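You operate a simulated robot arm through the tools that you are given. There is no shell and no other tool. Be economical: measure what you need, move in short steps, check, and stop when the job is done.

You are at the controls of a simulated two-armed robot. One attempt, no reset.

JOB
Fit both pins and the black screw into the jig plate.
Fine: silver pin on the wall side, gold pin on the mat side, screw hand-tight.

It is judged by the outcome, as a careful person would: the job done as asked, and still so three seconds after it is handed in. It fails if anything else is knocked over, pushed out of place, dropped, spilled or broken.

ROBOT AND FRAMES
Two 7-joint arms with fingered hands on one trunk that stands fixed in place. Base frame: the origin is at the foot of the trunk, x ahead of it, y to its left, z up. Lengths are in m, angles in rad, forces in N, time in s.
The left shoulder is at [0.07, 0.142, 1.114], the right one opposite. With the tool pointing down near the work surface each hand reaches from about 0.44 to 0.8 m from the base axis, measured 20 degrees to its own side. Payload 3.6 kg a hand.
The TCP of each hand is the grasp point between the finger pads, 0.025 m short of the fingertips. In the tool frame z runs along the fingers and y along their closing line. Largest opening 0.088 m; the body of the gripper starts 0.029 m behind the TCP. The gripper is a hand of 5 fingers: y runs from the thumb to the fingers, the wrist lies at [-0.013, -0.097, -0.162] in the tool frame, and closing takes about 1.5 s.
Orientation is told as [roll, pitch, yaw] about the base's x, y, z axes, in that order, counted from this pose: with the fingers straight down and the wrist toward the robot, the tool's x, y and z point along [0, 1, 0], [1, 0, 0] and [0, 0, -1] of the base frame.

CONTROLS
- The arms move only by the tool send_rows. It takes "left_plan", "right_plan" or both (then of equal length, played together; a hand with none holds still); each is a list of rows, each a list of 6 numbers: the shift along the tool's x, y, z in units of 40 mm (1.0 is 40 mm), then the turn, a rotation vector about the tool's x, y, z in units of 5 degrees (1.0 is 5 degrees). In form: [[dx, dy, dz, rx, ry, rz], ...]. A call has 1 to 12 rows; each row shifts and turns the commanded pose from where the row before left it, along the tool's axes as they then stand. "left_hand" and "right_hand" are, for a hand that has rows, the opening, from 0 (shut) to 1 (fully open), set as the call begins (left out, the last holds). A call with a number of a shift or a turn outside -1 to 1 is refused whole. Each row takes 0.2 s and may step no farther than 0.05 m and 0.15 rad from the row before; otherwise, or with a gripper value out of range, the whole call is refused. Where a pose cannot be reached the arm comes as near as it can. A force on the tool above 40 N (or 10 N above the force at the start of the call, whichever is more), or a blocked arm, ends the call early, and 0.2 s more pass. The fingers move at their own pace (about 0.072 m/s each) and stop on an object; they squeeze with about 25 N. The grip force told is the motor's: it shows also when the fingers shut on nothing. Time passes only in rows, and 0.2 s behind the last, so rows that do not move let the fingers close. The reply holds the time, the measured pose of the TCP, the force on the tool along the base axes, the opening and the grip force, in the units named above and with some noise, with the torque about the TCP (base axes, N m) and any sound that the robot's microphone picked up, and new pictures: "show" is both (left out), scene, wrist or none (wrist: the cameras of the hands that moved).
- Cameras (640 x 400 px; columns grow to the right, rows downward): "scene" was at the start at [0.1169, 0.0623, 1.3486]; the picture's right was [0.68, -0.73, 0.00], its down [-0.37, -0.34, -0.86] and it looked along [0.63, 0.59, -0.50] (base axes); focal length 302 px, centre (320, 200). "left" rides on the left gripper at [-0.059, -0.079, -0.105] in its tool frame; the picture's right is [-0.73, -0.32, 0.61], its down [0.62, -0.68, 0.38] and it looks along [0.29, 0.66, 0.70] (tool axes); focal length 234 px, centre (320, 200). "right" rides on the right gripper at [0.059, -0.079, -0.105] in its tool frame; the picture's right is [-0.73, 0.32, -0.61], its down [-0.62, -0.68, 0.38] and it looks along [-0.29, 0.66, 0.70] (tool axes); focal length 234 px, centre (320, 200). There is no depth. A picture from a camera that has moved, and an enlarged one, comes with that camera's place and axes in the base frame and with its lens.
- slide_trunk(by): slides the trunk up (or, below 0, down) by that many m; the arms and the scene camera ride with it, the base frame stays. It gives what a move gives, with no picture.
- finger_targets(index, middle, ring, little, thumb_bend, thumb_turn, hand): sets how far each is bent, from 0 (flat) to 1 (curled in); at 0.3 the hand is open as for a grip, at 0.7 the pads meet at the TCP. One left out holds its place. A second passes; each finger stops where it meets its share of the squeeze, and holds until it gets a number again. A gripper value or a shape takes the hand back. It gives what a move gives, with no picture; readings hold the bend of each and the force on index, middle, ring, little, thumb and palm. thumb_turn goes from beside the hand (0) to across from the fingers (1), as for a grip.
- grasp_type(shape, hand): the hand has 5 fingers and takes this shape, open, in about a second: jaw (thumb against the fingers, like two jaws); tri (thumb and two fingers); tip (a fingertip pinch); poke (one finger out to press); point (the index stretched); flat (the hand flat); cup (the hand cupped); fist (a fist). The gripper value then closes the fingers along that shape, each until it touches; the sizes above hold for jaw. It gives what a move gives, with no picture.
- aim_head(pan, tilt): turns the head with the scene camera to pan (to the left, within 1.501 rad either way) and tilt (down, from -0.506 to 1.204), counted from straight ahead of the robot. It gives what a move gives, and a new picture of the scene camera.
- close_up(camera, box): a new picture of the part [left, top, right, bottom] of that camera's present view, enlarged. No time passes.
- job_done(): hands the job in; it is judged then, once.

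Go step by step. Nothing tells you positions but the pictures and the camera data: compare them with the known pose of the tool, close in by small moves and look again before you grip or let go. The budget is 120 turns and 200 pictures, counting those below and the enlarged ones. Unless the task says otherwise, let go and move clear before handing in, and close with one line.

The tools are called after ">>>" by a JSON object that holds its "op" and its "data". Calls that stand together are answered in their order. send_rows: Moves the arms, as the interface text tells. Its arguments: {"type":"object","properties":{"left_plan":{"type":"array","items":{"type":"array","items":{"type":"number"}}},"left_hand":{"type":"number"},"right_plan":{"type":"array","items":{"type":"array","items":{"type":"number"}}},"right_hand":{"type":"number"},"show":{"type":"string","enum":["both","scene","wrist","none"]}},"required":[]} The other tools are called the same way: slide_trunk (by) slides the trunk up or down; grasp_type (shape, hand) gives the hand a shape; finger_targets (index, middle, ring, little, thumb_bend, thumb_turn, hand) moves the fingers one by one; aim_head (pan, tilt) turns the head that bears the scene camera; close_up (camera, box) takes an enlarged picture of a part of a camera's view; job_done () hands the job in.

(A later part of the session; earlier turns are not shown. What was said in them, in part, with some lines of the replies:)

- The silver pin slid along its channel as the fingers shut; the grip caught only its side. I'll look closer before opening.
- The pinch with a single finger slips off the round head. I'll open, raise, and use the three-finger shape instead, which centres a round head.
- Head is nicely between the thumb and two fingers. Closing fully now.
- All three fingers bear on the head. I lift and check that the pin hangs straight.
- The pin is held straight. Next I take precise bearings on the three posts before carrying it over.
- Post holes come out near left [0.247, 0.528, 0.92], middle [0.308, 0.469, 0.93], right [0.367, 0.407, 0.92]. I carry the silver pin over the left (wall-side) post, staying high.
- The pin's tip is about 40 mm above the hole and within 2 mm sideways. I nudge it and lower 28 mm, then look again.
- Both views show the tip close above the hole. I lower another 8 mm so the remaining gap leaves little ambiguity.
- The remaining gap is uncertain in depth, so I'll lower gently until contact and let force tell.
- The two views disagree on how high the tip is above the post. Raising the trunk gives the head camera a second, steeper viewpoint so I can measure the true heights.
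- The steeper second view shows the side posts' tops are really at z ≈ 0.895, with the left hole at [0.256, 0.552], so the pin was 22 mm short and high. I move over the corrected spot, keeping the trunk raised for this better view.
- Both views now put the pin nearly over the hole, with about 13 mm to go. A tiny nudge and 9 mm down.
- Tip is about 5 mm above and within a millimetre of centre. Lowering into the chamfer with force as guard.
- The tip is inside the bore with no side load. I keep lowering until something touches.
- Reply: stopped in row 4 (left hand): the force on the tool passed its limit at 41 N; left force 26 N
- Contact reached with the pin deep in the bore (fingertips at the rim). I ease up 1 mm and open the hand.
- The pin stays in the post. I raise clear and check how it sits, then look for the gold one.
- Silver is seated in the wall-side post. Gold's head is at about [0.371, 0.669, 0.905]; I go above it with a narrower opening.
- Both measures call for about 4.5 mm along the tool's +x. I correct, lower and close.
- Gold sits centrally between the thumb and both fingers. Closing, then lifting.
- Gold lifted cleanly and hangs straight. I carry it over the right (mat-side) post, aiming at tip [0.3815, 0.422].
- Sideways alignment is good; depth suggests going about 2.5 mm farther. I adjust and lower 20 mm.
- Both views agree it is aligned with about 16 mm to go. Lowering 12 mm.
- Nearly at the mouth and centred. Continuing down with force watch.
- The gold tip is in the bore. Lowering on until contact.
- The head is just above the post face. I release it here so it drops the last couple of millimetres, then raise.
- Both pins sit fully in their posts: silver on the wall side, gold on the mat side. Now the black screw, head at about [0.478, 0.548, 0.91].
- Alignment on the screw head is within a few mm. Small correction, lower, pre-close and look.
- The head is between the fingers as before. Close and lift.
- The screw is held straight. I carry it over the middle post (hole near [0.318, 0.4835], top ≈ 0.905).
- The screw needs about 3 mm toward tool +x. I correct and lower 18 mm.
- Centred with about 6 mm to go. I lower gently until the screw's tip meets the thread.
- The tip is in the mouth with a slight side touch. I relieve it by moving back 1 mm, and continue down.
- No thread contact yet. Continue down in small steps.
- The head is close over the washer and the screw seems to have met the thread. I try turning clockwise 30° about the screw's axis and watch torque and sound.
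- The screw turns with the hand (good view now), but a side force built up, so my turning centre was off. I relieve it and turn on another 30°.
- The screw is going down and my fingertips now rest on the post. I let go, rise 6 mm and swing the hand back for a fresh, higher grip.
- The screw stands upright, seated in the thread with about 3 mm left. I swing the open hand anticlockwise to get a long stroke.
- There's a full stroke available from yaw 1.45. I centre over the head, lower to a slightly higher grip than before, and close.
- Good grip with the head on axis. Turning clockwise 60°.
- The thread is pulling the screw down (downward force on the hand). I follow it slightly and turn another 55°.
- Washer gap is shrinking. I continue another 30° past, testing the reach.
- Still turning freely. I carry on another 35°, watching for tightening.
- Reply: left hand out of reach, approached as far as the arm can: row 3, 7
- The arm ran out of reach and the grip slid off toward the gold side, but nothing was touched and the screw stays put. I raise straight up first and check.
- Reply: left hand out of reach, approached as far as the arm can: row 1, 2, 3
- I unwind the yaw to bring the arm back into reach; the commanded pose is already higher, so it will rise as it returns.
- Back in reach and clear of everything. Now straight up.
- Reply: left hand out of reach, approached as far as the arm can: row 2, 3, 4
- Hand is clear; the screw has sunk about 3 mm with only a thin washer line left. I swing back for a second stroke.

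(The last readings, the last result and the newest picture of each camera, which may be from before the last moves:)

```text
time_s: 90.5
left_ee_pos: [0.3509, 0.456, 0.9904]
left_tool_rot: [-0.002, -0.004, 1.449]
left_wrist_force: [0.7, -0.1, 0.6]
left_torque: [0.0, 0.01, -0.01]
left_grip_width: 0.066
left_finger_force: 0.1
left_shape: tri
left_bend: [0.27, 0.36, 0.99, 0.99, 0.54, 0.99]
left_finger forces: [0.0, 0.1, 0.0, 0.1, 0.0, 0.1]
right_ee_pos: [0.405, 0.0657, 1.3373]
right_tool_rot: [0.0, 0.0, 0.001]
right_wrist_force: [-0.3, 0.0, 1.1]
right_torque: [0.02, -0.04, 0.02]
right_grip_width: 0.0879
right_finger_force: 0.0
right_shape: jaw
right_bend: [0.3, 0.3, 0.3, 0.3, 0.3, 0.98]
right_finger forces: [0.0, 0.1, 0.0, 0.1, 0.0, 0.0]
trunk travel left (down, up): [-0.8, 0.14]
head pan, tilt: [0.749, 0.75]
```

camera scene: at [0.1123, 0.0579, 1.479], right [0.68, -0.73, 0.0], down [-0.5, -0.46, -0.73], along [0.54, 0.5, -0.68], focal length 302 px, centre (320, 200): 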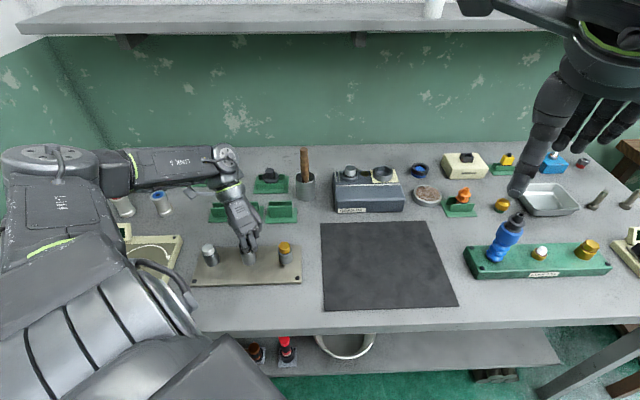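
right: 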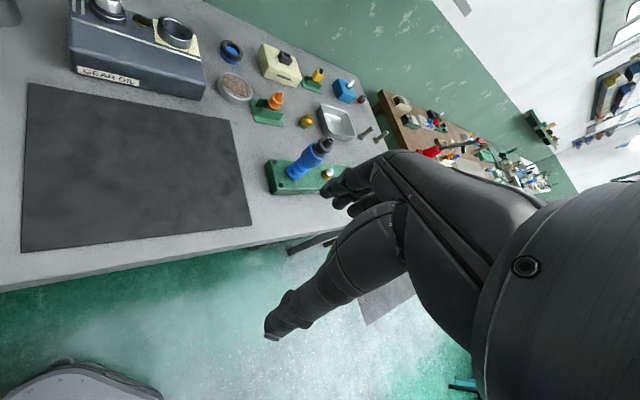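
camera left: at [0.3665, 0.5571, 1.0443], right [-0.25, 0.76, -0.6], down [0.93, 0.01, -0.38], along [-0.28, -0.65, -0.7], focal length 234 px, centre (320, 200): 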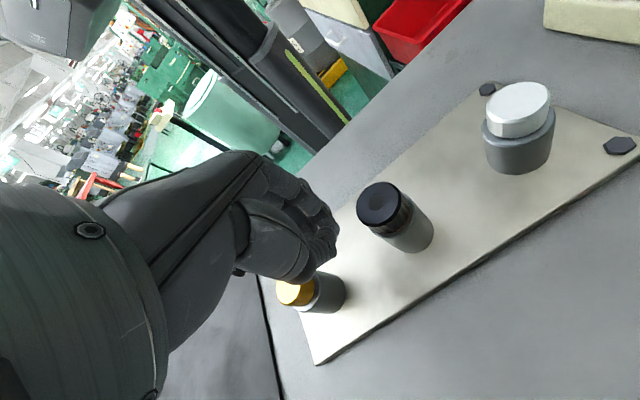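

I move back over the screw, lower and grip again.

>>> {"op": "send_rows", "data": {"left_plan": [[0.43, 0.365, 0, 0, 0, 0], [0.43, 0.365, 0, 0, 0, 0], [0, 0, 0, 0, 0, 0], [0, 0, 0.7, 0, 0, 0], [0, 0, 0.7, 0, 0, 0], [0, 0, 0, 0, 0, 0]], "show": "none"}}

>>> {"op": "close_up", "data": {"camera": "left", "box": [256, 170, 416, 270]}}

>>> {"op": "send_rows", "data": {"left_plan": [[0, 0, 0, 0, 0, 0], [0, 0, 0, 0, 0, 0], [0, 0, 0, 0, 0, 0], [0, 0, 0, 0, 0, 0], [0, 0, 0, 0, 0, 0], [0, 0, 0, 0, 0, 0], [0, 0, 0, 0, 0, 0]], "left_hand": 0, "show": "none"}}

>>> {"op": "close_up", "data": {"camera": "left", "box": [256, 170, 416, 270]}}

```text
time_s: 91.9
left_ee_pos: [0.3206, 0.4885, 0.9338]
left_tool_rot: [-0.004, -0.005, 1.448]
left_wrist_force: [-0.2, 0.2, -0.5]
left_torque: [0.02, 0.05, 0.04]
left_grip_width: 0.0658
left_finger_force: 0.1
left_shape: tri
left_bend: [0.27, 0.36, 0.99, 0.99, 0.54, 0.99]
left_finger forces: [0.0, 0.0, 0.0, 0.1, 0.0, 0.1]
right_ee_pos: [0.4035, 0.0654, 1.3383]
right_tool_rot: [0.002, 0.0, 0.001]
right_wrist_force: [0.1, 0.9, 0.0]
right_torque: [0.01, -0.04, -0.01]
right_grip_width: 0.0874
right_finger_force: 0.0
right_shape: jaw
right_bend: [0.3, 0.3, 0.3, 0.3, 0.3, 0.98]
right_finger forces: [0.0, 0.0, 0.0, 0.1, 0.1, 0.0]
trunk travel left (down, up): [-0.8, 0.14]
head pan, tilt: [0.749, 0.75]
```

```text
4.00 times, centred on (336, 220) of left
camera zoom: at [0.3682, 0.4034, 1.0376], right [0.68, -0.41, -0.61], down [-0.7, -0.6, -0.39], along [-0.2, 0.69, -0.69], focal length 937 px, centre (256, 120)
```

zoom: 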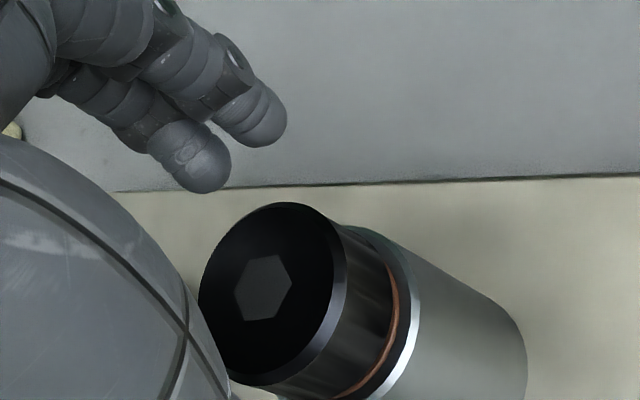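

```text
time_s: 93.5
left_ee_pos: [0.3201, 0.4893, 0.9326]
left_tool_rot: [-0.003, -0.003, 1.446]
left_wrist_force: [-0.5, -1.1, -1.8]
left_torque: [-0.03, -0.04, 0.0]
left_grip_width: 0.0223
left_finger_force: 24.5
left_shape: tri
left_bend: [0.74, 0.57, 1.0, 1.0, 0.74, 1.0]
left_finger forces: [10.9, 11.1, 0.0, 0.1, 22.8, 0.0]
right_ee_pos: [0.4038, 0.0653, 1.3375]
right_tool_rot: [0.0, 0.001, 0.0]
right_wrist_force: [0.9, 0.4, 0.4]
right_torque: [-0.01, -0.02, 0.02]
right_grip_width: 0.0877
right_finger_force: 0.0
right_shape: jaw
right_bend: [0.3, 0.3, 0.3, 0.3, 0.3, 0.98]
right_finger forces: [0.0, 0.1, 0.0, 0.1, 0.0, 0.1]
trunk travel left (down, up): [-0.8, 0.14]
head pan, tilt: [0.749, 0.75]
```

```text
4.00 times, centred on (336, 220) of left
camera zoom: at [0.3682, 0.4041, 1.0375], right [0.68, -0.41, -0.61], down [-0.7, -0.6, -0.39], along [-0.2, 0.69, -0.69], focal length 937 px, centre (256, 120)
```

zoom: 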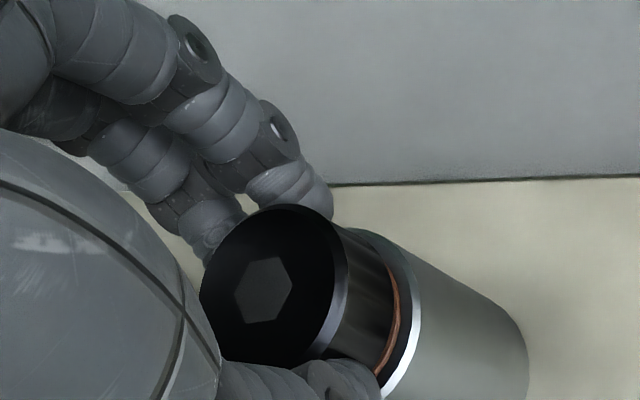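

Good grip again. Turning clockwise 60°, then watching the torque.

>>> {"op": "send_rows", "data": {"left_plan": [[0, 0, 0.002, 0, 0, 1], [0, 0, 0.002, 0, 0, 1], [0, 0, 0.002, 0, 0, 1], [0, 0, 0.002, 0, 0, 1], [0, 0, 0.002, 0, 0, 1], [0, 0, 0.002, 0, 0, 1], [0, 0, 0.002, 0, 0, 1], [0, 0, 0.002, 0, 0, 1], [0, 0, 0.002, 0, 0, 1], [0, 0, 0.002, 0, 0, 1], [0, 0, 0.002, 0, 0, 1], [0, 0, 0.002, 0, 0, 1]], "show": "none"}}

>>> {"op": "close_up", "data": {"camera": "left", "box": [256, 170, 416, 270]}}

>>> {"op": "send_rows", "data": {"left_plan": [[0, 0, 0.01, 0, 0, 1], [0, 0, 0.002, 0, 0, 1], [0, 0, 0.002, 0, 0, 1], [0, 0, 0.002, 0, 0, 1], [0, 0, 0.002, 0, 0, 1], [0, 0, 0.002, 0, 0, 1], [0, 0, 0.002, 0, 0, 1], [0, 0, 0.002, 0, 0, 1], [0, 0, 0.002, 0, 0, 1], [0, 0, 0.002, 0, 0, 1]], "show": "none"}}

>>> {"op": "close_up", "data": {"camera": "left", "box": [256, 170, 416, 270]}}

```text
time_s: 96.1
left_ee_pos: [0.3206, 0.4897, 0.9332]
left_tool_rot: [0.003, -0.005, 0.397]
left_wrist_force: [-1.0, -1.4, -0.2]
left_torque: [-0.01, -0.02, 0.04]
left_grip_width: 0.0223
left_finger_force: 24.6
left_shape: tri
left_bend: [0.74, 0.57, 1.0, 1.0, 0.74, 1.0]
left_finger forces: [11.8, 11.2, 0.1, 0.0, 23.4, 0.0]
right_ee_pos: [0.4052, 0.066, 1.3385]
right_tool_rot: [0.0, 0.001, -0.001]
right_wrist_force: [-0.5, -0.3, -0.6]
right_torque: [-0.02, 0.04, 0.0]
right_grip_width: 0.0875
right_finger_force: 0.1
right_shape: jaw
right_bend: [0.3, 0.3, 0.3, 0.3, 0.3, 0.98]
right_finger forces: [0.1, 0.0, 0.1, 0.1, 0.1, 0.0]
trunk travel left (down, up): [-0.8, 0.14]
head pan, tilt: [0.749, 0.75]
```

```text
4.00 times, centred on (336, 220) of left
camera zoom: at [0.2696, 0.4049, 1.0362], right [-0.01, -0.79, -0.61], down [-0.87, 0.31, -0.39], along [0.5, 0.52, -0.69], focal length 937 px, centre (256, 120)
```

zoom: 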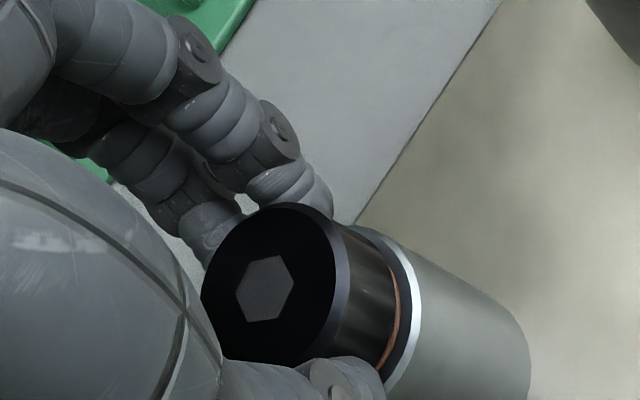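

```text
time_s: 98.3
left_ee_pos: [0.3191, 0.49, 0.9326]
left_tool_rot: [0.005, -0.004, -0.473]
left_wrist_force: [-1.5, -1.2, 0.7]
left_torque: [-0.07, 0.04, 0.01]
left_grip_width: 0.0223
left_finger_force: 24.5
left_shape: tri
left_bend: [0.74, 0.58, 1.0, 1.0, 0.74, 1.0]
left_finger forces: [12.8, 11.6, 0.0, 0.0, 23.4, 0.1]
right_ee_pos: [0.4049, 0.0653, 1.3385]
right_tool_rot: [0.0, 0.001, 0.001]
right_wrist_force: [-0.4, 0.6, 0.5]
right_torque: [0.03, 0.02, 0.0]
right_grip_width: 0.0878
right_finger_force: 0.0
right_shape: jaw
right_bend: [0.3, 0.3, 0.3, 0.3, 0.3, 0.98]
right_finger forces: [0.0, 0.1, 0.1, 0.1, 0.0, 0.0]
trunk travel left (down, up): [-0.8, 0.14]
head pan, tilt: [0.749, 0.75]
```

```text
4.00 times, centred on (336, 220) of left
camera zoom: at [0.2229, 0.4733, 1.0357], right [-0.62, -0.5, -0.61], down [-0.32, 0.87, -0.38], along [0.72, -0.04, -0.69], focal length 937 px, centre (256, 120)
```

zoom: 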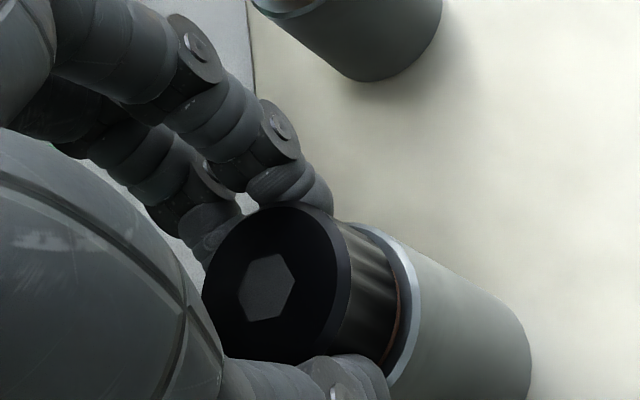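

It turns without slipping and the washer line keeps thinning. On to about -1.2, then a little more.

>>> {"op": "send_rows", "data": {"left_plan": [[0, 0, 0.01, 0, 0, 1], [0, 0, 0.002, 0, 0, 1], [0, 0, 0.002, 0, 0, 1], [0, 0, 0.002, 0, 0, 1], [0, 0, 0.002, 0, 0, 1], [0, 0, 0.002, 0, 0, 1], [0, 0, 0.002, 0, 0, 1], [0, 0, 0.002, 0, 0, 1], [0, 0, 0, 0, 0, 0]], "show": "none"}}

>>> {"op": "close_up", "data": {"camera": "left", "box": [256, 170, 416, 270]}}

>>> {"op": "send_rows", "data": {"left_plan": [[0, 0, 0.005, 0, 0, 1], [0, 0, 0.002, 0, 0, 1], [0, 0, 0.002, 0, 0, 1], [0, 0, 0.002, 0, 0, 1], [0, 0, 0, 0, 0, 0]], "show": "none"}}

>>> {"op": "close_up", "data": {"camera": "left", "box": [256, 170, 416, 270]}}

```text
time_s: 100.3
left_ee_pos: [0.3198, 0.4882, 0.9315]
left_tool_rot: [0.007, 0.004, -1.172]
left_wrist_force: [1.5, 0.0, 8.6]
left_torque: [-0.03, -0.05, 0.04]
left_grip_width: 0.0225
left_finger_force: 24.9
left_shape: tri
left_bend: [0.74, 0.58, 1.0, 1.0, 0.74, 1.0]
left_finger forces: [12.7, 13.3, 0.0, 0.1, 24.3, 0.0]
right_ee_pos: [0.4043, 0.0656, 1.3374]
right_tool_rot: [0.002, 0.0, 0.0]
right_wrist_force: [-0.1, -0.1, -0.3]
right_torque: [0.01, 0.01, -0.01]
right_grip_width: 0.0875
right_finger_force: 0.0
right_shape: jaw
right_bend: [0.3, 0.3, 0.3, 0.3, 0.3, 0.98]
right_finger forces: [0.1, 0.0, 0.0, 0.1, 0.1, 0.0]
trunk travel left (down, up): [-0.8, 0.14]
head pan, tilt: [0.749, 0.75]
```

```text
4.00 times, centred on (336, 220) of left
camera zoom: at [0.2347, 0.5388, 1.0348], right [-0.79, 0.02, -0.61], down [0.31, 0.87, -0.38], along [0.53, -0.49, -0.7], focal length 937 px, centre (256, 120)
```

zoom: 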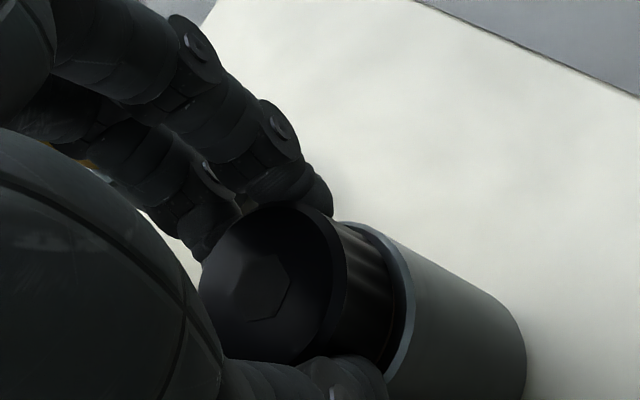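

```text
time_s: 101.5
left_ee_pos: [0.3205, 0.4894, 0.9302]
left_tool_rot: [0.005, 0.008, -1.52]
left_wrist_force: [2.1, 0.0, 10.4]
left_torque: [0.0, -0.04, 0.08]
left_grip_width: 0.0227
left_finger_force: 24.7
left_shape: tri
left_bend: [0.74, 0.58, 1.0, 1.0, 0.74, 1.0]
left_finger forces: [12.7, 13.4, 0.0, 0.0, 25.2, 0.0]
right_ee_pos: [0.4042, 0.0641, 1.3378]
right_tool_rot: [0.002, -0.001, 0.0]
right_wrist_force: [0.2, 0.3, 0.2]
right_torque: [-0.01, -0.03, -0.03]
right_grip_width: 0.0876
right_finger_force: 0.1
right_shape: jaw
right_bend: [0.3, 0.3, 0.3, 0.3, 0.3, 0.98]
right_finger forces: [0.0, 0.1, 0.0, 0.0, 0.1, 0.1]
trunk travel left (down, up): [-0.8, 0.14]
head pan, tilt: [0.749, 0.75]
```

```text
4.00 times, centred on (336, 220) of left
camera zoom: at [0.2568, 0.5645, 1.0345], right [-0.74, 0.29, -0.61], down [0.59, 0.71, -0.38], along [0.33, -0.64, -0.7], focal length 937 px, centre (256, 120)
```

zoom: 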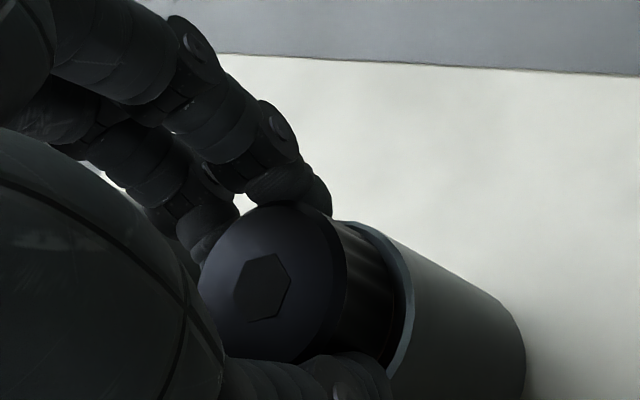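

Torque is starting to rise. I release, rise and swing back for a third stroke, checking the gap.

>>> {"op": "send_rows", "data": {"left_plan": [[0, 0, 0, 0, 0, 0], [0, 0, 0, 0, 0, 0], [0, 0, 0, 0, 0, 0], [0, 0, -0.3, 0, 0, 0], [0, 0, -0.3, 0, 0, -1], [0, 0, -0.3, 0, 0, -1], [0, 0, 0, 0, 0, -1], [0, 0, 0, 0, 0, -1], [0, 0, 0, 0, 0, -1], [0, 0, 0, 0, 0, -1], [0, 0, 0, 0, 0, -1], [0, 0, 0, 0, 0, -1]], "left_hand": 0.75, "show": "none"}}

>>> {"op": "close_up", "data": {"camera": "scene", "box": [214, 225, 278, 265]}}

>>> {"op": "send_rows", "data": {"left_plan": [[0, 0, 0, 0, 0, -1], [0, 0, 0, 0, 0, -1], [0, 0, 0, 0, 0, -1], [0, 0, 0, 0, 0, -1], [0, 0, 0, 0, 0, -1], [0, 0, 0, 0, 0, -1], [0, 0, 0, 0, 0, -1], [0, 0, 0, 0, 0, -1], [0, 0, 0, 0, 0, -1], [0, 0, 0, 0, 0, -1], [0, 0, 0, 0, 0, -1], [0, 0, 0, 0, 0, -1]], "show": "none"}}

>>> {"op": "send_rows", "data": {"left_plan": [[0, 0, 0, 0, 0, -1], [0, 0, 0, 0, 0, -1], [0, 0, 0, 0, 0, -1], [0, 0, 0, 0, 0, -1], [0, 0, 0, 0, 0, -1], [0, 0, 0, 0, 0, -1], [0, 0, 0, 0, 0, -1], [0, 0, 0, 0, 0, -1], [0, 0, 0, 0, 0, -1], [0, 0, 0, 0, 0, -1], [0, 0, 0, 0, 0, -1], [0, 0, 0, 0, 0, -1]], "show": "none"}}

>>> {"op": "close_up", "data": {"camera": "left", "box": [256, 170, 416, 270]}}

```text
time_s: 104.1
left_ee_pos: [0.3188, 0.4893, 0.9662]
left_tool_rot: [0.004, -0.001, -0.821]
left_wrist_force: [-0.1, -0.7, 0.6]
left_torque: [-0.01, -0.01, 0.01]
left_grip_width: 0.0659
left_finger_force: 0.2
left_shape: tri
left_bend: [0.27, 0.36, 0.99, 0.99, 0.54, 0.99]
left_finger forces: [0.0, 0.1, 0.0, 0.0, 0.0, 0.0]
right_ee_pos: [0.4037, 0.0657, 1.3373]
right_tool_rot: [0.0, 0.0, 0.0]
right_wrist_force: [0.0, -0.7, -0.3]
right_torque: [0.01, 0.02, 0.01]
right_grip_width: 0.0877
right_finger_force: 0.1
right_shape: jaw
right_bend: [0.3, 0.3, 0.3, 0.3, 0.3, 0.98]
right_finger forces: [0.0, 0.0, 0.1, 0.1, 0.1, 0.0]
trunk travel left (down, up): [-0.8, 0.14]
head pan, tilt: [0.749, 0.75]
```

```text
10.00 times, centred on (246, 245) of scene
camera zoom: at [0.1112, 0.057, 1.4792], right [0.68, -0.73, 0.0], down [-0.5, -0.46, -0.73], along [0.54, 0.5, -0.68], focal length 3019 px, centre (1060, -250)
```

zoom: 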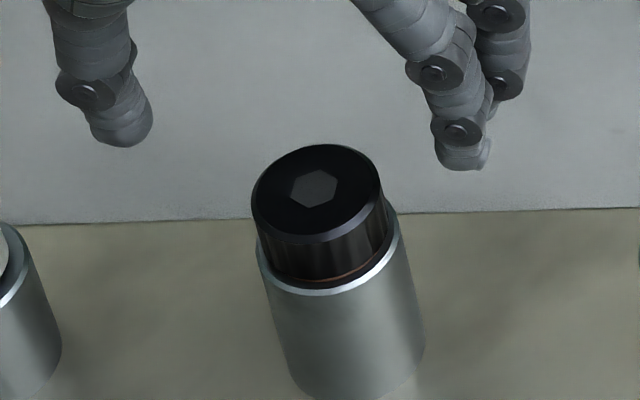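

```text
time_s: 106.7
left_ee_pos: [0.3188, 0.4899, 0.9671]
left_tool_rot: [0.004, -0.006, 0.229]
left_wrist_force: [-0.1, -0.7, -0.8]
left_torque: [0.01, -0.03, -0.03]
left_grip_width: 0.0659
left_finger_force: 0.1
left_shape: tri
left_bend: [0.27, 0.36, 0.99, 0.99, 0.54, 0.99]
left_finger forces: [0.0, 0.0, 0.0, 0.1, 0.0, 0.0]
right_ee_pos: [0.404, 0.0665, 1.3375]
right_tool_rot: [0.001, 0.0, 0.0]
right_wrist_force: [0.0, 0.4, -0.5]
right_torque: [0.03, -0.01, -0.01]
right_grip_width: 0.0875
right_finger_force: 0.1
right_shape: jaw
right_bend: [0.3, 0.3, 0.3, 0.3, 0.3, 0.98]
right_finger forces: [0.1, 0.0, 0.0, 0.0, 0.0, 0.1]
trunk travel left (down, up): [-0.8, 0.14]
head pan, tilt: [0.749, 0.75]
```

```text
time_s: 109.3
left_ee_pos: [0.3204, 0.4888, 0.9664]
left_tool_rot: [-0.003, -0.006, 1.274]
left_wrist_force: [1.2, -0.2, -0.6]
left_torque: [-0.02, 0.02, 0.02]
left_grip_width: 0.0658
left_finger_force: 0.0
left_shape: tri
left_bend: [0.27, 0.36, 0.99, 0.99, 0.54, 0.99]
left_finger forces: [0.0, 0.1, 0.1, 0.1, 0.0, 0.0]
right_ee_pos: [0.4048, 0.0671, 1.3379]
right_tool_rot: [-0.001, 0.0, -0.001]
right_wrist_force: [-0.1, 0.2, 0.6]
right_torque: [-0.01, 0.02, -0.01]
right_grip_width: 0.0878
right_finger_force: 0.0
right_shape: jaw
right_bend: [0.3, 0.3, 0.3, 0.3, 0.3, 0.98]
right_finger forces: [0.1, 0.0, 0.0, 0.0, 0.0, 0.1]
trunk travel left (down, up): [-0.8, 0.14]
head pan, tilt: [0.749, 0.75]
```

```text
4.00 times, centred on (336, 220) of left
camera zoom: at [0.3531, 0.3975, 1.0695], right [0.6, -0.52, -0.61], down [-0.79, -0.47, -0.39], along [-0.08, 0.72, -0.69], focal length 937 px, centre (256, 120)
```

zoom: 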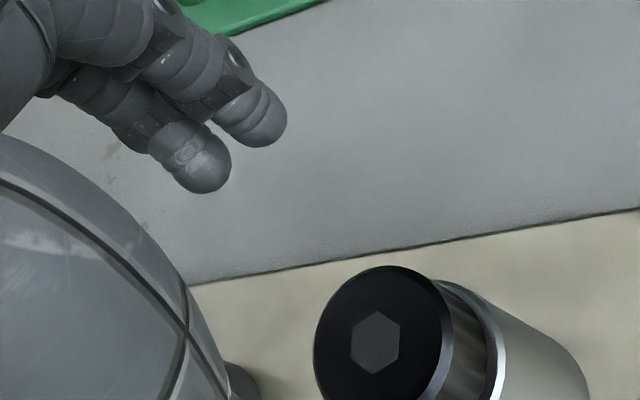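

Only a hair of copper still shows. Third stroke: lower, grip (slightly higher to keep fingertips off the post), and turn until the torque climbs.

>>> {"op": "send_rows", "data": {"left_plan": [[0, 0, 0.41, 0, 0, 0], [0, 0, 0.41, 0, 0, 0], [0, 0, 0, 0, 0, 0]], "show": "none"}}

>>> {"op": "send_rows", "data": {"left_plan": [[0, 0, 0, 0, 0, 0], [0, 0, 0, 0, 0, 0], [0, 0, 0, 0, 0, 0], [0, 0, 0, 0, 0, 0], [0, 0, 0, 0, 0, 0], [0, 0, 0, 0, 0, 0], [0, 0, 0, 0, 0, 0]], "left_hand": 0, "show": "none"}}

>>> {"op": "send_rows", "data": {"left_plan": [[0, 0, 0.001, 0, 0, 1], [0, 0, 0.001, 0, 0, 1], [0, 0, 0.001, 0, 0, 1], [0, 0, 0.001, 0, 0, 1], [0, 0, 0.001, 0, 0, 1], [0, 0, 0.001, 0, 0, 1], [0, 0, 0.001, 0, 0, 1], [0, 0, 0.001, 0, 0, 1], [0, 0, 0.001, 0, 0, 1], [0, 0, 0.001, 0, 0, 1], [0, 0, 0.001, 0, 0, 1], [0, 0, 0.001, 0, 0, 1]], "show": "none"}}

>>> {"op": "close_up", "data": {"camera": "left", "box": [256, 170, 416, 270]}}

```text
time_s: 110.1
left_ee_pos: [0.3191, 0.49, 0.9336]
left_tool_rot: [-0.003, -0.006, 1.273]
left_wrist_force: [0.5, -0.3, 0.4]
left_torque: [-0.05, -0.02, -0.01]
left_grip_width: 0.0655
left_finger_force: 0.1
left_shape: tri
left_bend: [0.27, 0.36, 0.99, 0.99, 0.54, 0.99]
left_finger forces: [0.0, 0.1, 0.0, 0.1, 0.0, 0.0]
right_ee_pos: [0.4051, 0.0657, 1.337]
right_tool_rot: [0.003, 0.0, 0.0]
right_wrist_force: [-0.9, -0.3, 0.1]
right_torque: [0.0, 0.0, 0.01]
right_grip_width: 0.0879
right_finger_force: 0.1
right_shape: jaw
right_bend: [0.3, 0.3, 0.3, 0.3, 0.3, 0.98]
right_finger forces: [0.0, 0.1, 0.1, 0.0, 0.1, 0.0]
trunk travel left (down, up): [-0.8, 0.14]
head pan, tilt: [0.749, 0.75]
```

```text
time_s: 111.7
left_ee_pos: [0.3195, 0.4892, 0.9328]
left_tool_rot: [-0.002, -0.006, 1.271]
left_wrist_force: [0.0, -1.5, -1.6]
left_torque: [-0.01, 0.01, -0.03]
left_grip_width: 0.0226
left_finger_force: 25.3
left_shape: tri
left_bend: [0.74, 0.57, 1.0, 1.0, 0.74, 1.0]
left_finger forces: [11.0, 10.9, 0.0, 0.0, 22.9, 0.0]
right_ee_pos: [0.4048, 0.0648, 1.3374]
right_tool_rot: [0.0, 0.0, 0.001]
right_wrist_force: [-0.4, 0.0, -0.1]
right_torque: [0.0, -0.02, 0.03]
right_grip_width: 0.0876
right_finger_force: 0.0
right_shape: jaw
right_bend: [0.3, 0.3, 0.3, 0.3, 0.3, 0.98]
right_finger forces: [0.1, 0.1, 0.1, 0.0, 0.1, 0.0]
trunk travel left (down, up): [-0.8, 0.14]
head pan, tilt: [0.749, 0.75]
```

```text
time_s: 114.3
left_ee_pos: [0.319, 0.4913, 0.933]
left_tool_rot: [0.004, -0.006, 0.224]
left_wrist_force: [0.0, 8.1, -0.3]
left_torque: [0.22, -0.05, 0.22]
left_grip_width: 0.0219
left_finger_force: 24.8
left_shape: tri
left_bend: [0.73, 0.59, 1.0, 1.0, 0.75, 0.97]
left_finger forces: [12.9, 16.6, 0.0, 0.1, 23.6, 0.0]
right_ee_pos: [0.4049, 0.0679, 1.3375]
right_tool_rot: [-0.002, 0.0, 0.0]
right_wrist_force: [0.2, 0.5, 0.0]
right_torque: [-0.03, -0.05, -0.04]
right_grip_width: 0.0877
right_finger_force: 0.0
right_shape: jaw
right_bend: [0.3, 0.3, 0.3, 0.3, 0.3, 0.98]
right_finger forces: [0.0, 0.1, 0.1, 0.0, 0.0, 0.0]
trunk travel left (down, up): [-0.8, 0.14]
head pan, tilt: [0.749, 0.75]
```

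```text
4.00 times, centred on (336, 220) of left
camera zoom: at [0.2552, 0.417, 1.036], right [-0.15, -0.78, -0.61], down [-0.8, 0.46, -0.38], along [0.58, 0.43, -0.69], focal length 937 px, centre (256, 120)
```

zoom: 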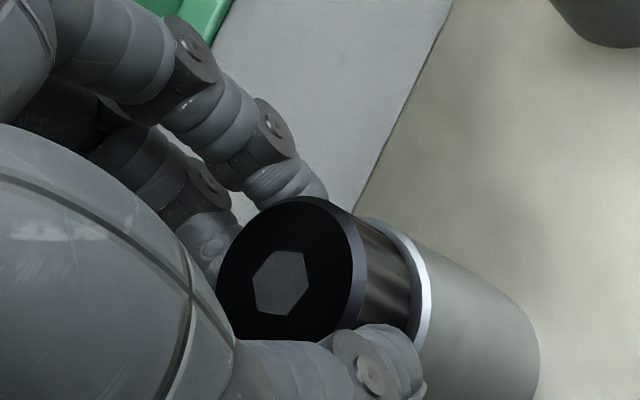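

Torque has jumped to 0.22 N m and the copper line is gone: the head is down on the washer. I turn a little more to make it hand-tight.

>>> {"op": "send_rows", "data": {"left_plan": [[0, 0, 0, 0, 0, 1], [0, 0, 0, 0, 0, 1], [0, 0, 0, 0, 0, 1], [0, 0, 0, 0, 0, 0]], "show": "none"}}

>>> {"op": "close_up", "data": {"camera": "left", "box": [256, 170, 416, 270]}}

>>> {"op": "send_rows", "data": {"left_plan": [[0, 0, 0, 0, 0, 1], [0, 0, 0, 0, 0, 1], [0, 0, 0, 0, 0, 1], [0, 0, 0, 0, 0, 0]], "show": "none"}}

>>> {"op": "close_up", "data": {"camera": "left", "box": [256, 170, 416, 270]}}

```text
time_s: 115.3
left_ee_pos: [0.3195, 0.4917, 0.9319]
left_tool_rot: [0.003, -0.003, -0.036]
left_wrist_force: [2.3, 11.7, 1.5]
left_torque: [0.29, -0.1, 0.25]
left_grip_width: 0.0218
left_finger_force: 25.4
left_shape: tri
left_bend: [0.73, 0.59, 1.0, 1.0, 0.75, 0.96]
left_finger forces: [11.5, 18.8, 0.0, 0.1, 23.3, 0.1]
right_ee_pos: [0.4046, 0.0692, 1.3384]
right_tool_rot: [-0.003, -0.002, 0.0]
right_wrist_force: [-0.7, -0.6, -0.2]
right_torque: [-0.03, 0.0, -0.01]
right_grip_width: 0.0877
right_finger_force: 0.1
right_shape: jaw
right_bend: [0.3, 0.3, 0.3, 0.3, 0.3, 0.98]
right_finger forces: [0.0, 0.0, 0.0, 0.0, 0.0, 0.1]
trunk travel left (down, up): [-0.8, 0.14]
head pan, tilt: [0.749, 0.75]
```

```text
4.00 times, centred on (336, 220) of left
camera zoom: at [0.2387, 0.436, 1.0357], right [-0.35, -0.71, -0.61], down [-0.66, 0.65, -0.38], along [0.67, 0.27, -0.69], focal length 937 px, centre (256, 120)
```

zoom: 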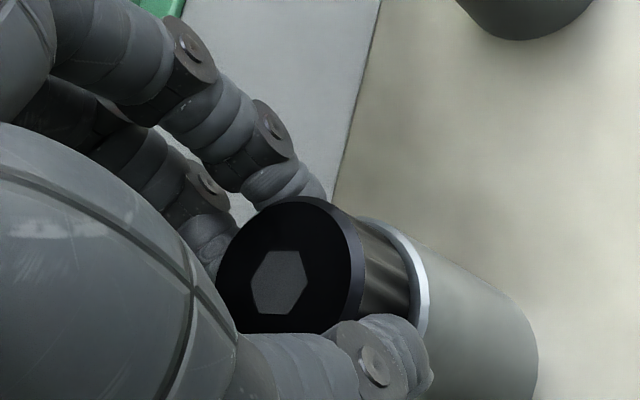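

```text
time_s: 116.3
left_ee_pos: [0.3213, 0.4907, 0.9326]
left_tool_rot: [0.002, -0.002, -0.298]
left_wrist_force: [5.5, 12.6, -0.3]
left_torque: [0.3, -0.22, 0.3]
left_grip_width: 0.0215
left_finger_force: 25.1
left_shape: tri
left_bend: [0.73, 0.6, 1.0, 1.0, 0.76, 0.94]
left_finger forces: [12.7, 18.0, 0.0, 0.0, 24.0, 0.1]
right_ee_pos: [0.4058, 0.0698, 1.3365]
right_tool_rot: [-0.001, 0.002, -0.001]
right_wrist_force: [0.6, 0.3, 0.2]
right_torque: [0.01, 0.02, -0.01]
right_grip_width: 0.0878
right_finger_force: 0.1
right_shape: jaw
right_bend: [0.3, 0.3, 0.3, 0.3, 0.3, 0.98]
right_finger forces: [0.1, 0.0, 0.0, 0.1, 0.0, 0.1]
trunk travel left (down, up): [-0.8, 0.14]
head pan, tilt: [0.749, 0.75]
```

```text
4.00 times, centred on (336, 220) of left
camera zoom: at [0.2277, 0.459, 1.0356], right [-0.52, -0.6, -0.61], down [-0.47, 0.8, -0.38], along [0.72, 0.08, -0.69], focal length 937 px, centre (256, 120)
```

zoom: 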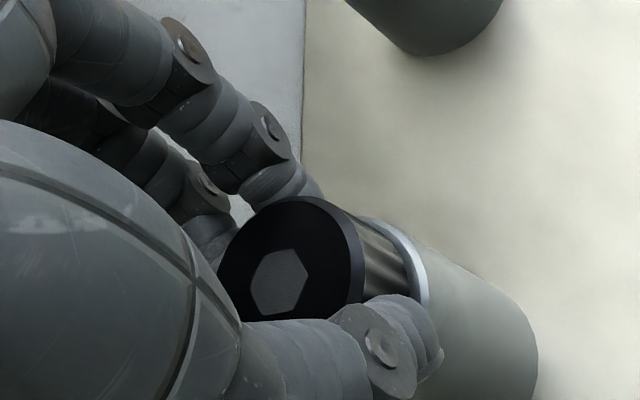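

The head still turns with the hand at rising torque, while the thumb is being pushed aside. I relieve the side load and turn a bit more.

>>> {"op": "send_rows", "data": {"left_plan": [[0.04, 0, 0, 0, 0, 0.5], [0, 0, 0, 0, 0, 1], [0, 0, 0, 0, 0, 1], [0, 0, 0, 0, 0, 1], [0, 0, 0, 0, 0, 1], [0, 0, 0, 0, 0, 0]], "show": "none"}}

>>> {"op": "close_up", "data": {"camera": "left", "box": [256, 170, 416, 270]}}

>>> {"op": "close_up", "data": {"camera": "scene", "box": [214, 225, 278, 265]}}

```text
time_s: 117.7
left_ee_pos: [0.3226, 0.4931, 0.9325]
left_tool_rot: [0.003, 0.0, -0.69]
left_wrist_force: [12.9, 6.0, -2.8]
left_torque: [0.19, -0.48, 0.38]
left_grip_width: 0.0202
left_finger_force: 25.4
left_shape: tri
left_bend: [0.73, 0.61, 1.0, 1.0, 0.76, 0.91]
left_finger forces: [17.2, 20.8, 0.0, 0.0, 25.5, 0.0]
right_ee_pos: [0.4076, 0.0689, 1.3356]
right_tool_rot: [-0.003, 0.005, 0.001]
right_wrist_force: [-0.3, 0.2, -0.1]
right_torque: [-0.01, -0.03, 0.01]
right_grip_width: 0.0879
right_finger_force: 0.0
right_shape: jaw
right_bend: [0.3, 0.3, 0.3, 0.3, 0.3, 0.98]
right_finger forces: [0.0, 0.0, 0.0, 0.1, 0.1, 0.1]
trunk travel left (down, up): [-0.8, 0.14]
head pan, tilt: [0.749, 0.75]
```

```text
4.00 times, centred on (336, 220) of left
camera zoom: at [0.2245, 0.4986, 1.0355], right [-0.71, -0.35, -0.61], down [-0.13, 0.92, -0.38], along [0.69, -0.19, -0.7], focal length 937 px, centre (256, 120)
```

zoom: 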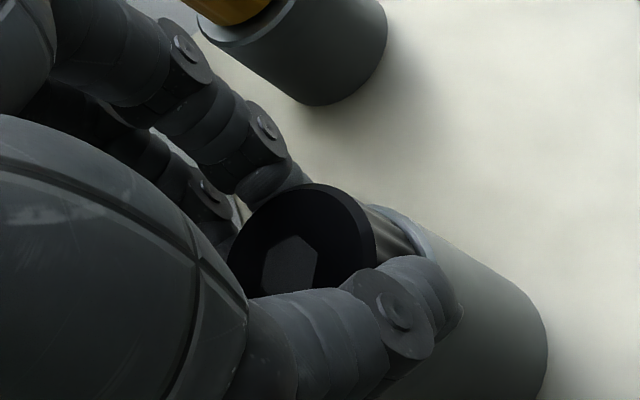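

```text
10.00 times, centred on (246, 245) of scene
camera zoom: at [0.1152, 0.0598, 1.4787], right [0.68, -0.73, 0.0], down [-0.5, -0.47, -0.73], along [0.53, 0.5, -0.68], focal length 3019 px, centre (1060, -250)
```

zoom: 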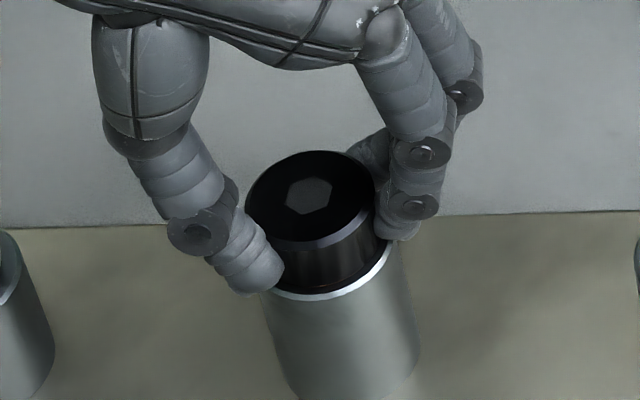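

The head is down with no copper showing and the fingers now slip around it at about 0.4 N m: hand-tight. I release, rise and inspect everything.

>>> {"op": "send_rows", "data": {"left_plan": [[0, 0, 0, 0, 0, 0], [0, 0, 0, 0, 0, 0], [0, 0, 0, 0, 0, 0], [0, 0, 0, 0, 0, 0], [0, 0, 0, 0, 0, 0], [0, 0, -0.5, 0, 0, 0], [0, 0, -0.8, 0, 0, -0.5], [0, 0, -0.8, 0, 0, -1], [0, 0, -0.8, 0, 0, -1], [0, 0, -0.5, 0, 0, -1], [0, 0, 0, 0, 0, 0]], "left_hand": 1, "show": "scene"}}

>>> {"op": "close_up", "data": {"camera": "scene", "box": [214, 225, 278, 265]}}

>>> {"op": "close_up", "data": {"camera": "scene", "box": [190, 230, 318, 310]}}

```text
time_s: 120.1
left_ee_pos: [0.3192, 0.4918, 1.069]
left_tool_rot: [0.004, -0.001, -0.384]
left_wrist_force: [-0.2, -0.3, -0.2]
left_torque: [-0.02, -0.01, 0.0]
left_grip_width: 0.0874
left_finger_force: 0.1
left_shape: tri
left_bend: [0.3, 0.3, 0.99, 0.99, 0.3, 0.98]
left_finger forces: [0.0, 0.0, 0.1, 0.0, 0.0, 0.0]
right_ee_pos: [0.4056, 0.0674, 1.3372]
right_tool_rot: [-0.002, 0.001, 0.0]
right_wrist_force: [-0.1, -0.9, 0.8]
right_torque: [-0.01, 0.03, -0.05]
right_grip_width: 0.0877
right_finger_force: 0.2
right_shape: jaw
right_bend: [0.3, 0.3, 0.3, 0.3, 0.3, 0.98]
right_finger forces: [0.1, 0.1, 0.0, 0.1, 0.0, 0.0]
trunk travel left (down, up): [-0.8, 0.14]
head pan, tilt: [0.749, 0.75]
camera scene: at [0.1117, 0.0579, 1.4791], right [0.68, -0.73, 0.0], down [-0.5, -0.46, -0.73], along [0.54, 0.5, -0.68], focal length 302 px, centre (320, 200)
```

scene: 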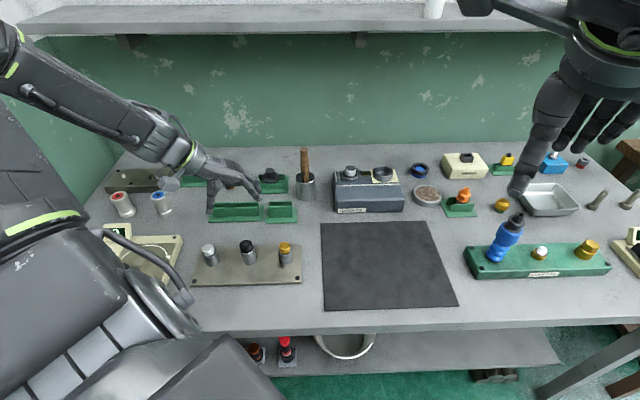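

```text
10.00 times, centred on (246, 245) of scene
camera zoom: at [0.1117, 0.0579, 1.4791], right [0.68, -0.73, 0.0], down [-0.5, -0.46, -0.73], along [0.54, 0.5, -0.68], focal length 3019 px, centre (1060, -250)
```

zoom: 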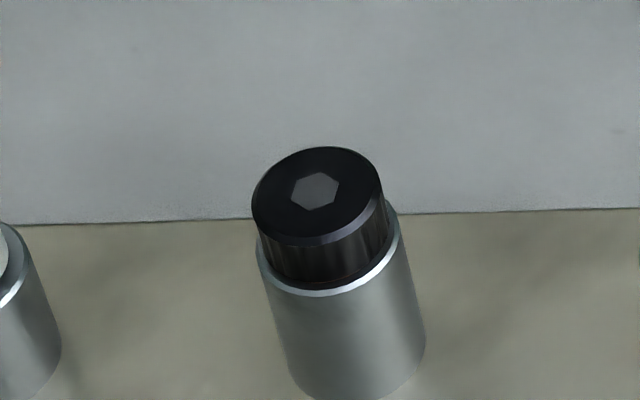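

```text
5.00 times, centred on (254, 270) of scene
camera zoom: at [0.1117, 0.0579, 1.4791], right [0.68, -0.73, 0.0], down [-0.5, -0.46, -0.73], along [0.54, 0.5, -0.68], focal length 1510 px, centre (650, -150)
```

zoom: 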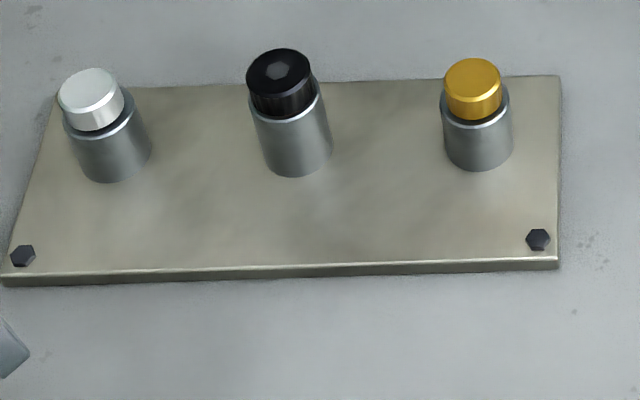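

The screw head is flush on its washer. I take a last close look at both pins' seating.

>>> {"op": "close_up", "data": {"camera": "scene", "box": [196, 238, 228, 258]}}

>>> {"op": "close_up", "data": {"camera": "scene", "box": [270, 236, 302, 256]}}

```text
16.00 times, centred on (212, 248) of scene
camera zoom: at [0.1117, 0.0579, 1.4791], right [0.68, -0.73, 0.0], down [-0.5, -0.46, -0.73], along [0.54, 0.5, -0.68], focal length 4830 px, centre (2048, -568)
```

zoom: 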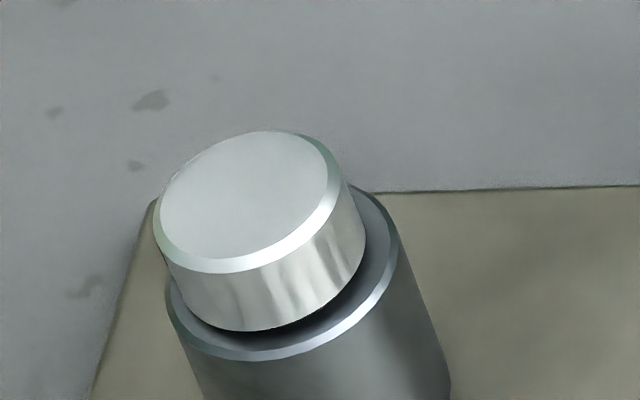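

```text
16.00 times, centred on (286, 246) of scene
camera zoom: at [0.1117, 0.0579, 1.4791], right [0.68, -0.73, 0.0], down [-0.5, -0.46, -0.73], along [0.54, 0.5, -0.68], focal length 4830 px, centre (864, -536)
```

zoom: 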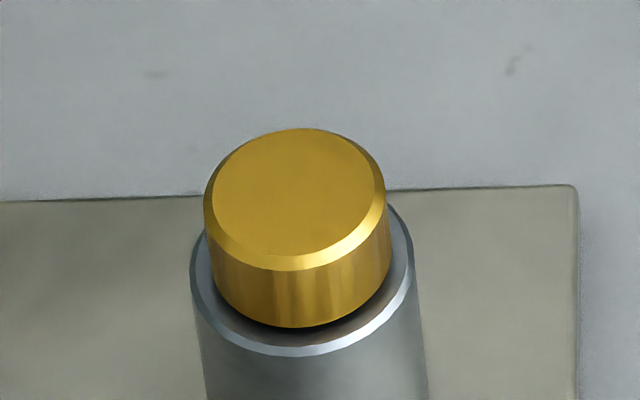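

Both look seated, with the silver a touch off-centre within its clearance. I'll make sure by pressing it gently with closed fingertips.

>>> {"op": "send_rows", "data": {"left_plan": [[0.256, -0.678, 0, 0, 0, 0], [0.256, -0.678, 0, 0, 0, 0], [0.256, -0.678, 0, 0, 0, 0], [0, 0, 0, 0, 0, 0], [0, 0, 0, 0, 0, 0], [0, 0, 0, 0, 0, 0], [0, 0, 0.9, 0, 0, 0], [0, 0, 0.9, 0, 0, 0], [0, 0, 0.9, 0, 0, 0], [0, 0, 0, 0, 0, 0]], "left_hand": 0, "show": "none"}}

>>> {"op": "close_up", "data": {"camera": "scene", "box": [178, 225, 242, 265]}}

>>> {"op": "close_up", "data": {"camera": "left", "box": [256, 170, 416, 270]}}

```text
time_s: 122.3
left_ee_pos: [0.2556, 0.5468, 0.9608]
left_tool_rot: [0.004, -0.002, -0.385]
left_wrist_force: [-0.1, 0.2, 0.1]
left_torque: [0.0, -0.01, -0.01]
left_grip_width: 0.0001
left_finger_force: 24.5
left_shape: tri
left_bend: [0.7, 0.7, 1.0, 1.0, 0.35, 1.0]
left_finger forces: [0.0, 0.1, 0.1, 0.0, 0.0, 0.0]
right_ee_pos: [0.4044, 0.065, 1.338]
right_tool_rot: [-0.002, 0.0, 0.002]
right_wrist_force: [-0.3, -0.1, -0.6]
right_torque: [0.01, -0.01, -0.01]
right_grip_width: 0.0876
right_finger_force: 0.2
right_shape: jaw
right_bend: [0.3, 0.3, 0.3, 0.3, 0.3, 0.98]
right_finger forces: [0.0, 0.1, 0.1, 0.0, 0.0, 0.1]
trunk travel left (down, up): [-0.8, 0.14]
head pan, tilt: [0.749, 0.75]
```

```text
10.00 times, centred on (210, 245) of scene
camera zoom: at [0.1113, 0.0569, 1.4792], right [0.68, -0.73, 0.0], down [-0.5, -0.46, -0.73], along [0.54, 0.5, -0.68], focal length 3019 px, centre (1420, -250)
```

zoom: 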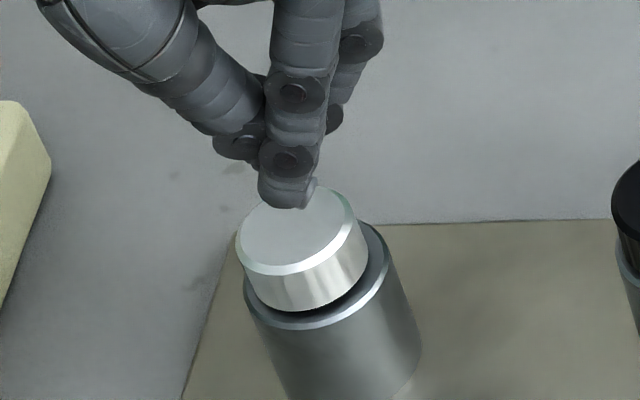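

```text
4.00 times, centred on (336, 220) of left
camera zoom: at [0.1609, 0.523, 1.0642], right [-0.57, -0.55, -0.61], down [-0.4, 0.84, -0.38], along [0.72, 0.02, -0.69], focal length 937 px, centre (256, 120)
```

zoom: 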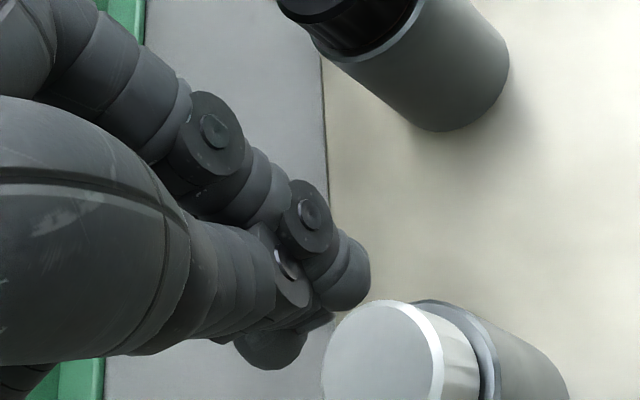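

>>> {"op": "send_rows", "data": {"left_plan": [[0, 0, 0.15, 0, 0, 0], [0, 0, 0.15, 0, 0, 0], [0, 0, 0.08, 0, 0, 0], [0, 0, 0.06, 0, 0, 0], [0, 0, 0.06, 0, 0, 0], [0, 0, 0.05, 0, 0, 0]], "show": "none"}}

>>> {"op": "close_up", "data": {"camera": "scene", "box": [178, 225, 242, 265]}}

```text
time_s: 123.7
left_ee_pos: [0.2563, 0.5499, 0.9389]
left_tool_rot: [0.005, -0.004, -0.384]
left_wrist_force: [-0.1, -0.7, 0.3]
left_torque: [0.0, 0.02, 0.01]
left_grip_width: 0.0001
left_finger_force: 24.7
left_shape: tri
left_bend: [0.7, 0.7, 1.0, 1.0, 0.35, 1.0]
left_finger forces: [0.0, 0.0, 0.0, 0.0, 0.1, 0.1]
right_ee_pos: [0.405, 0.0665, 1.3385]
right_tool_rot: [0.001, 0.001, 0.0]
right_wrist_force: [-0.2, -0.4, -0.4]
right_torque: [-0.03, 0.0, 0.01]
right_grip_width: 0.0877
right_finger_force: 0.2
right_shape: jaw
right_bend: [0.3, 0.3, 0.3, 0.3, 0.3, 0.98]
right_finger forces: [0.1, 0.1, 0.0, 0.0, 0.1, 0.0]
trunk travel left (down, up): [-0.8, 0.14]
head pan, tilt: [0.749, 0.75]
```

```text
10.00 times, centred on (210, 245) of scene
camera zoom: at [0.1115, 0.0573, 1.4791], right [0.68, -0.73, 0.0], down [-0.5, -0.46, -0.73], along [0.54, 0.5, -0.68], focal length 3019 px, centre (1420, -250)
```

zoom: 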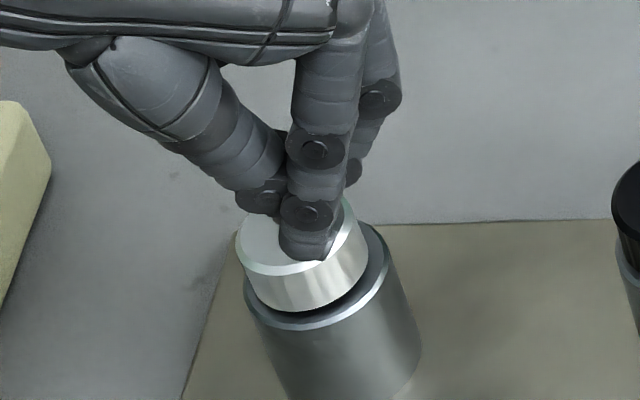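

>>> {"op": "send_rows", "data": {"left_plan": [[0.16, -0.06, 0, 0, 0, 0], [0, 0, 0.06, 0, 0, 0], [0, 0, 0.06, 0, 0, 0], [0, 0, 0.06, 0, 0, 0], [0, 0, 0.06, 0, 0, 0], [0, 0, 0.05, 0, 0, 0]], "show": "none"}}

>>> {"op": "close_up", "data": {"camera": "scene", "box": [178, 225, 242, 265]}}

```text
time_s: 124.7
left_ee_pos: [0.257, 0.5575, 0.9383]
left_tool_rot: [0.014, -0.01, -0.384]
left_wrist_force: [-2.4, -2.3, 23.4]
left_torque: [-0.06, 0.08, 0.0]
left_grip_width: 0.0
left_finger_force: 24.9
left_shape: tri
left_bend: [0.7, 0.7, 1.0, 1.0, 0.35, 1.0]
left_finger forces: [0.0, 0.0, 0.1, 0.0, 45.6, 0.0]
right_ee_pos: [0.4015, 0.062, 1.34]
right_tool_rot: [0.002, 0.0, 0.001]
right_wrist_force: [0.6, -0.2, -0.2]
right_torque: [0.01, -0.02, -0.01]
right_grip_width: 0.0877
right_finger_force: 0.0
right_shape: jaw
right_bend: [0.3, 0.3, 0.3, 0.3, 0.3, 0.98]
right_finger forces: [0.1, 0.0, 0.1, 0.1, 0.1, 0.0]
trunk travel left (down, up): [-0.8, 0.14]
head pan, tilt: [0.749, 0.75]
stopped in row 4 (left hand): the force on the tool passed its limit at 44 N (the readings are from after the stop); the commanded pose is now the measured one
```

```text
10.00 times, centred on (210, 245) of scene
camera zoom: at [0.1083, 0.053, 1.4797], right [0.68, -0.73, 0.0], down [-0.5, -0.46, -0.73], along [0.54, 0.5, -0.68], focal length 3019 px, centre (1420, -250)
```

zoom: 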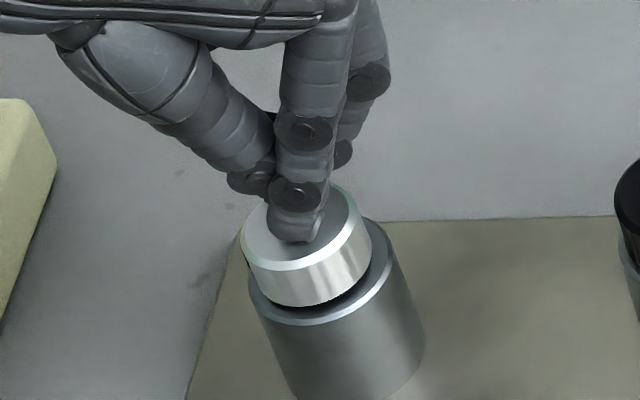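

Pressing with 40 N moved nothing, so the silver pin is fully home. I retreat upward and check the scene.

>>> {"op": "send_rows", "data": {"left_plan": [[0, 0, -0.5, 0, 0, 0], [0, 0, -0.9, 0, 0, 0], [0, 0, -0.9, 0, 0, 0], [0, 0, -0.9, 0, 0, 0], [0, 0, -0.9, 0, 0, 0], [0, 0, 0, 0, 0, 0]], "show": "scene"}}

>>> {"op": "close_up", "data": {"camera": "scene", "box": [190, 230, 318, 310]}}

```text
time_s: 126.1
left_ee_pos: [0.2536, 0.5582, 1.0987]
left_tool_rot: [0.01, -0.007, -0.384]
left_wrist_force: [-0.1, -0.6, -0.6]
left_torque: [0.0, -0.02, 0.01]
left_grip_width: 0.0
left_finger_force: 24.6
left_shape: tri
left_bend: [0.7, 0.7, 1.0, 1.0, 0.36, 1.0]
left_finger forces: [0.0, 0.0, 0.0, 0.1, 0.0, 0.0]
right_ee_pos: [0.4051, 0.0652, 1.3376]
right_tool_rot: [-0.001, -0.001, -0.001]
right_wrist_force: [0.2, 0.2, 0.3]
right_torque: [0.04, -0.02, 0.02]
right_grip_width: 0.0874
right_finger_force: 0.2
right_shape: jaw
right_bend: [0.3, 0.3, 0.3, 0.3, 0.3, 0.98]
right_finger forces: [0.1, 0.1, 0.0, 0.1, 0.0, 0.0]
trunk travel left (down, up): [-0.8, 0.14]
head pan, tilt: [0.749, 0.75]
camera scene: at [0.1116, 0.0577, 1.4791], right [0.68, -0.73, 0.0], down [-0.5, -0.46, -0.73], along [0.54, 0.5, -0.68], focal length 302 px, centre (320, 200)
```

scene: 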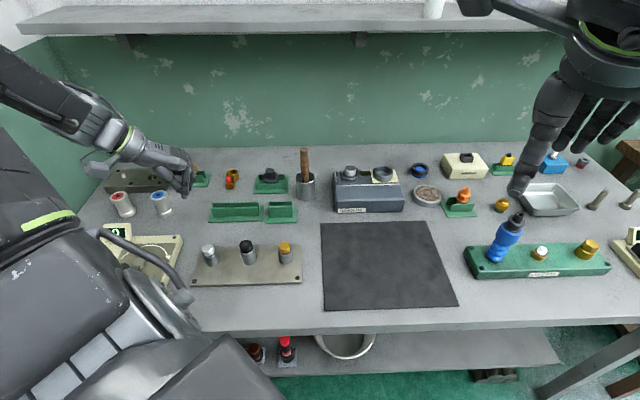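

```text
5.00 times, centred on (254, 270) of scene
camera zoom: at [0.1116, 0.0577, 1.4791], right [0.68, -0.73, 0.0], down [-0.5, -0.46, -0.73], along [0.54, 0.5, -0.68], focal length 1510 px, centre (650, -150)
```

zoom: 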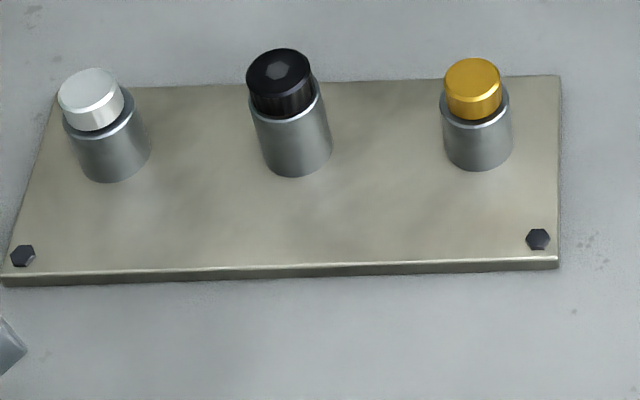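

All three parts are in place, the plate and everything around it are undisturbed, and the hand is clear. I'm handing it in.

>>> {"op": "job_done", "data": {}}

```text
The job is handed in.
```

The job is handed in: the silver pin is in the wall-side post, the gold pin in the mat-side post, and the black screw is hand-tight in the middle. Nothing else on the bench was moved.
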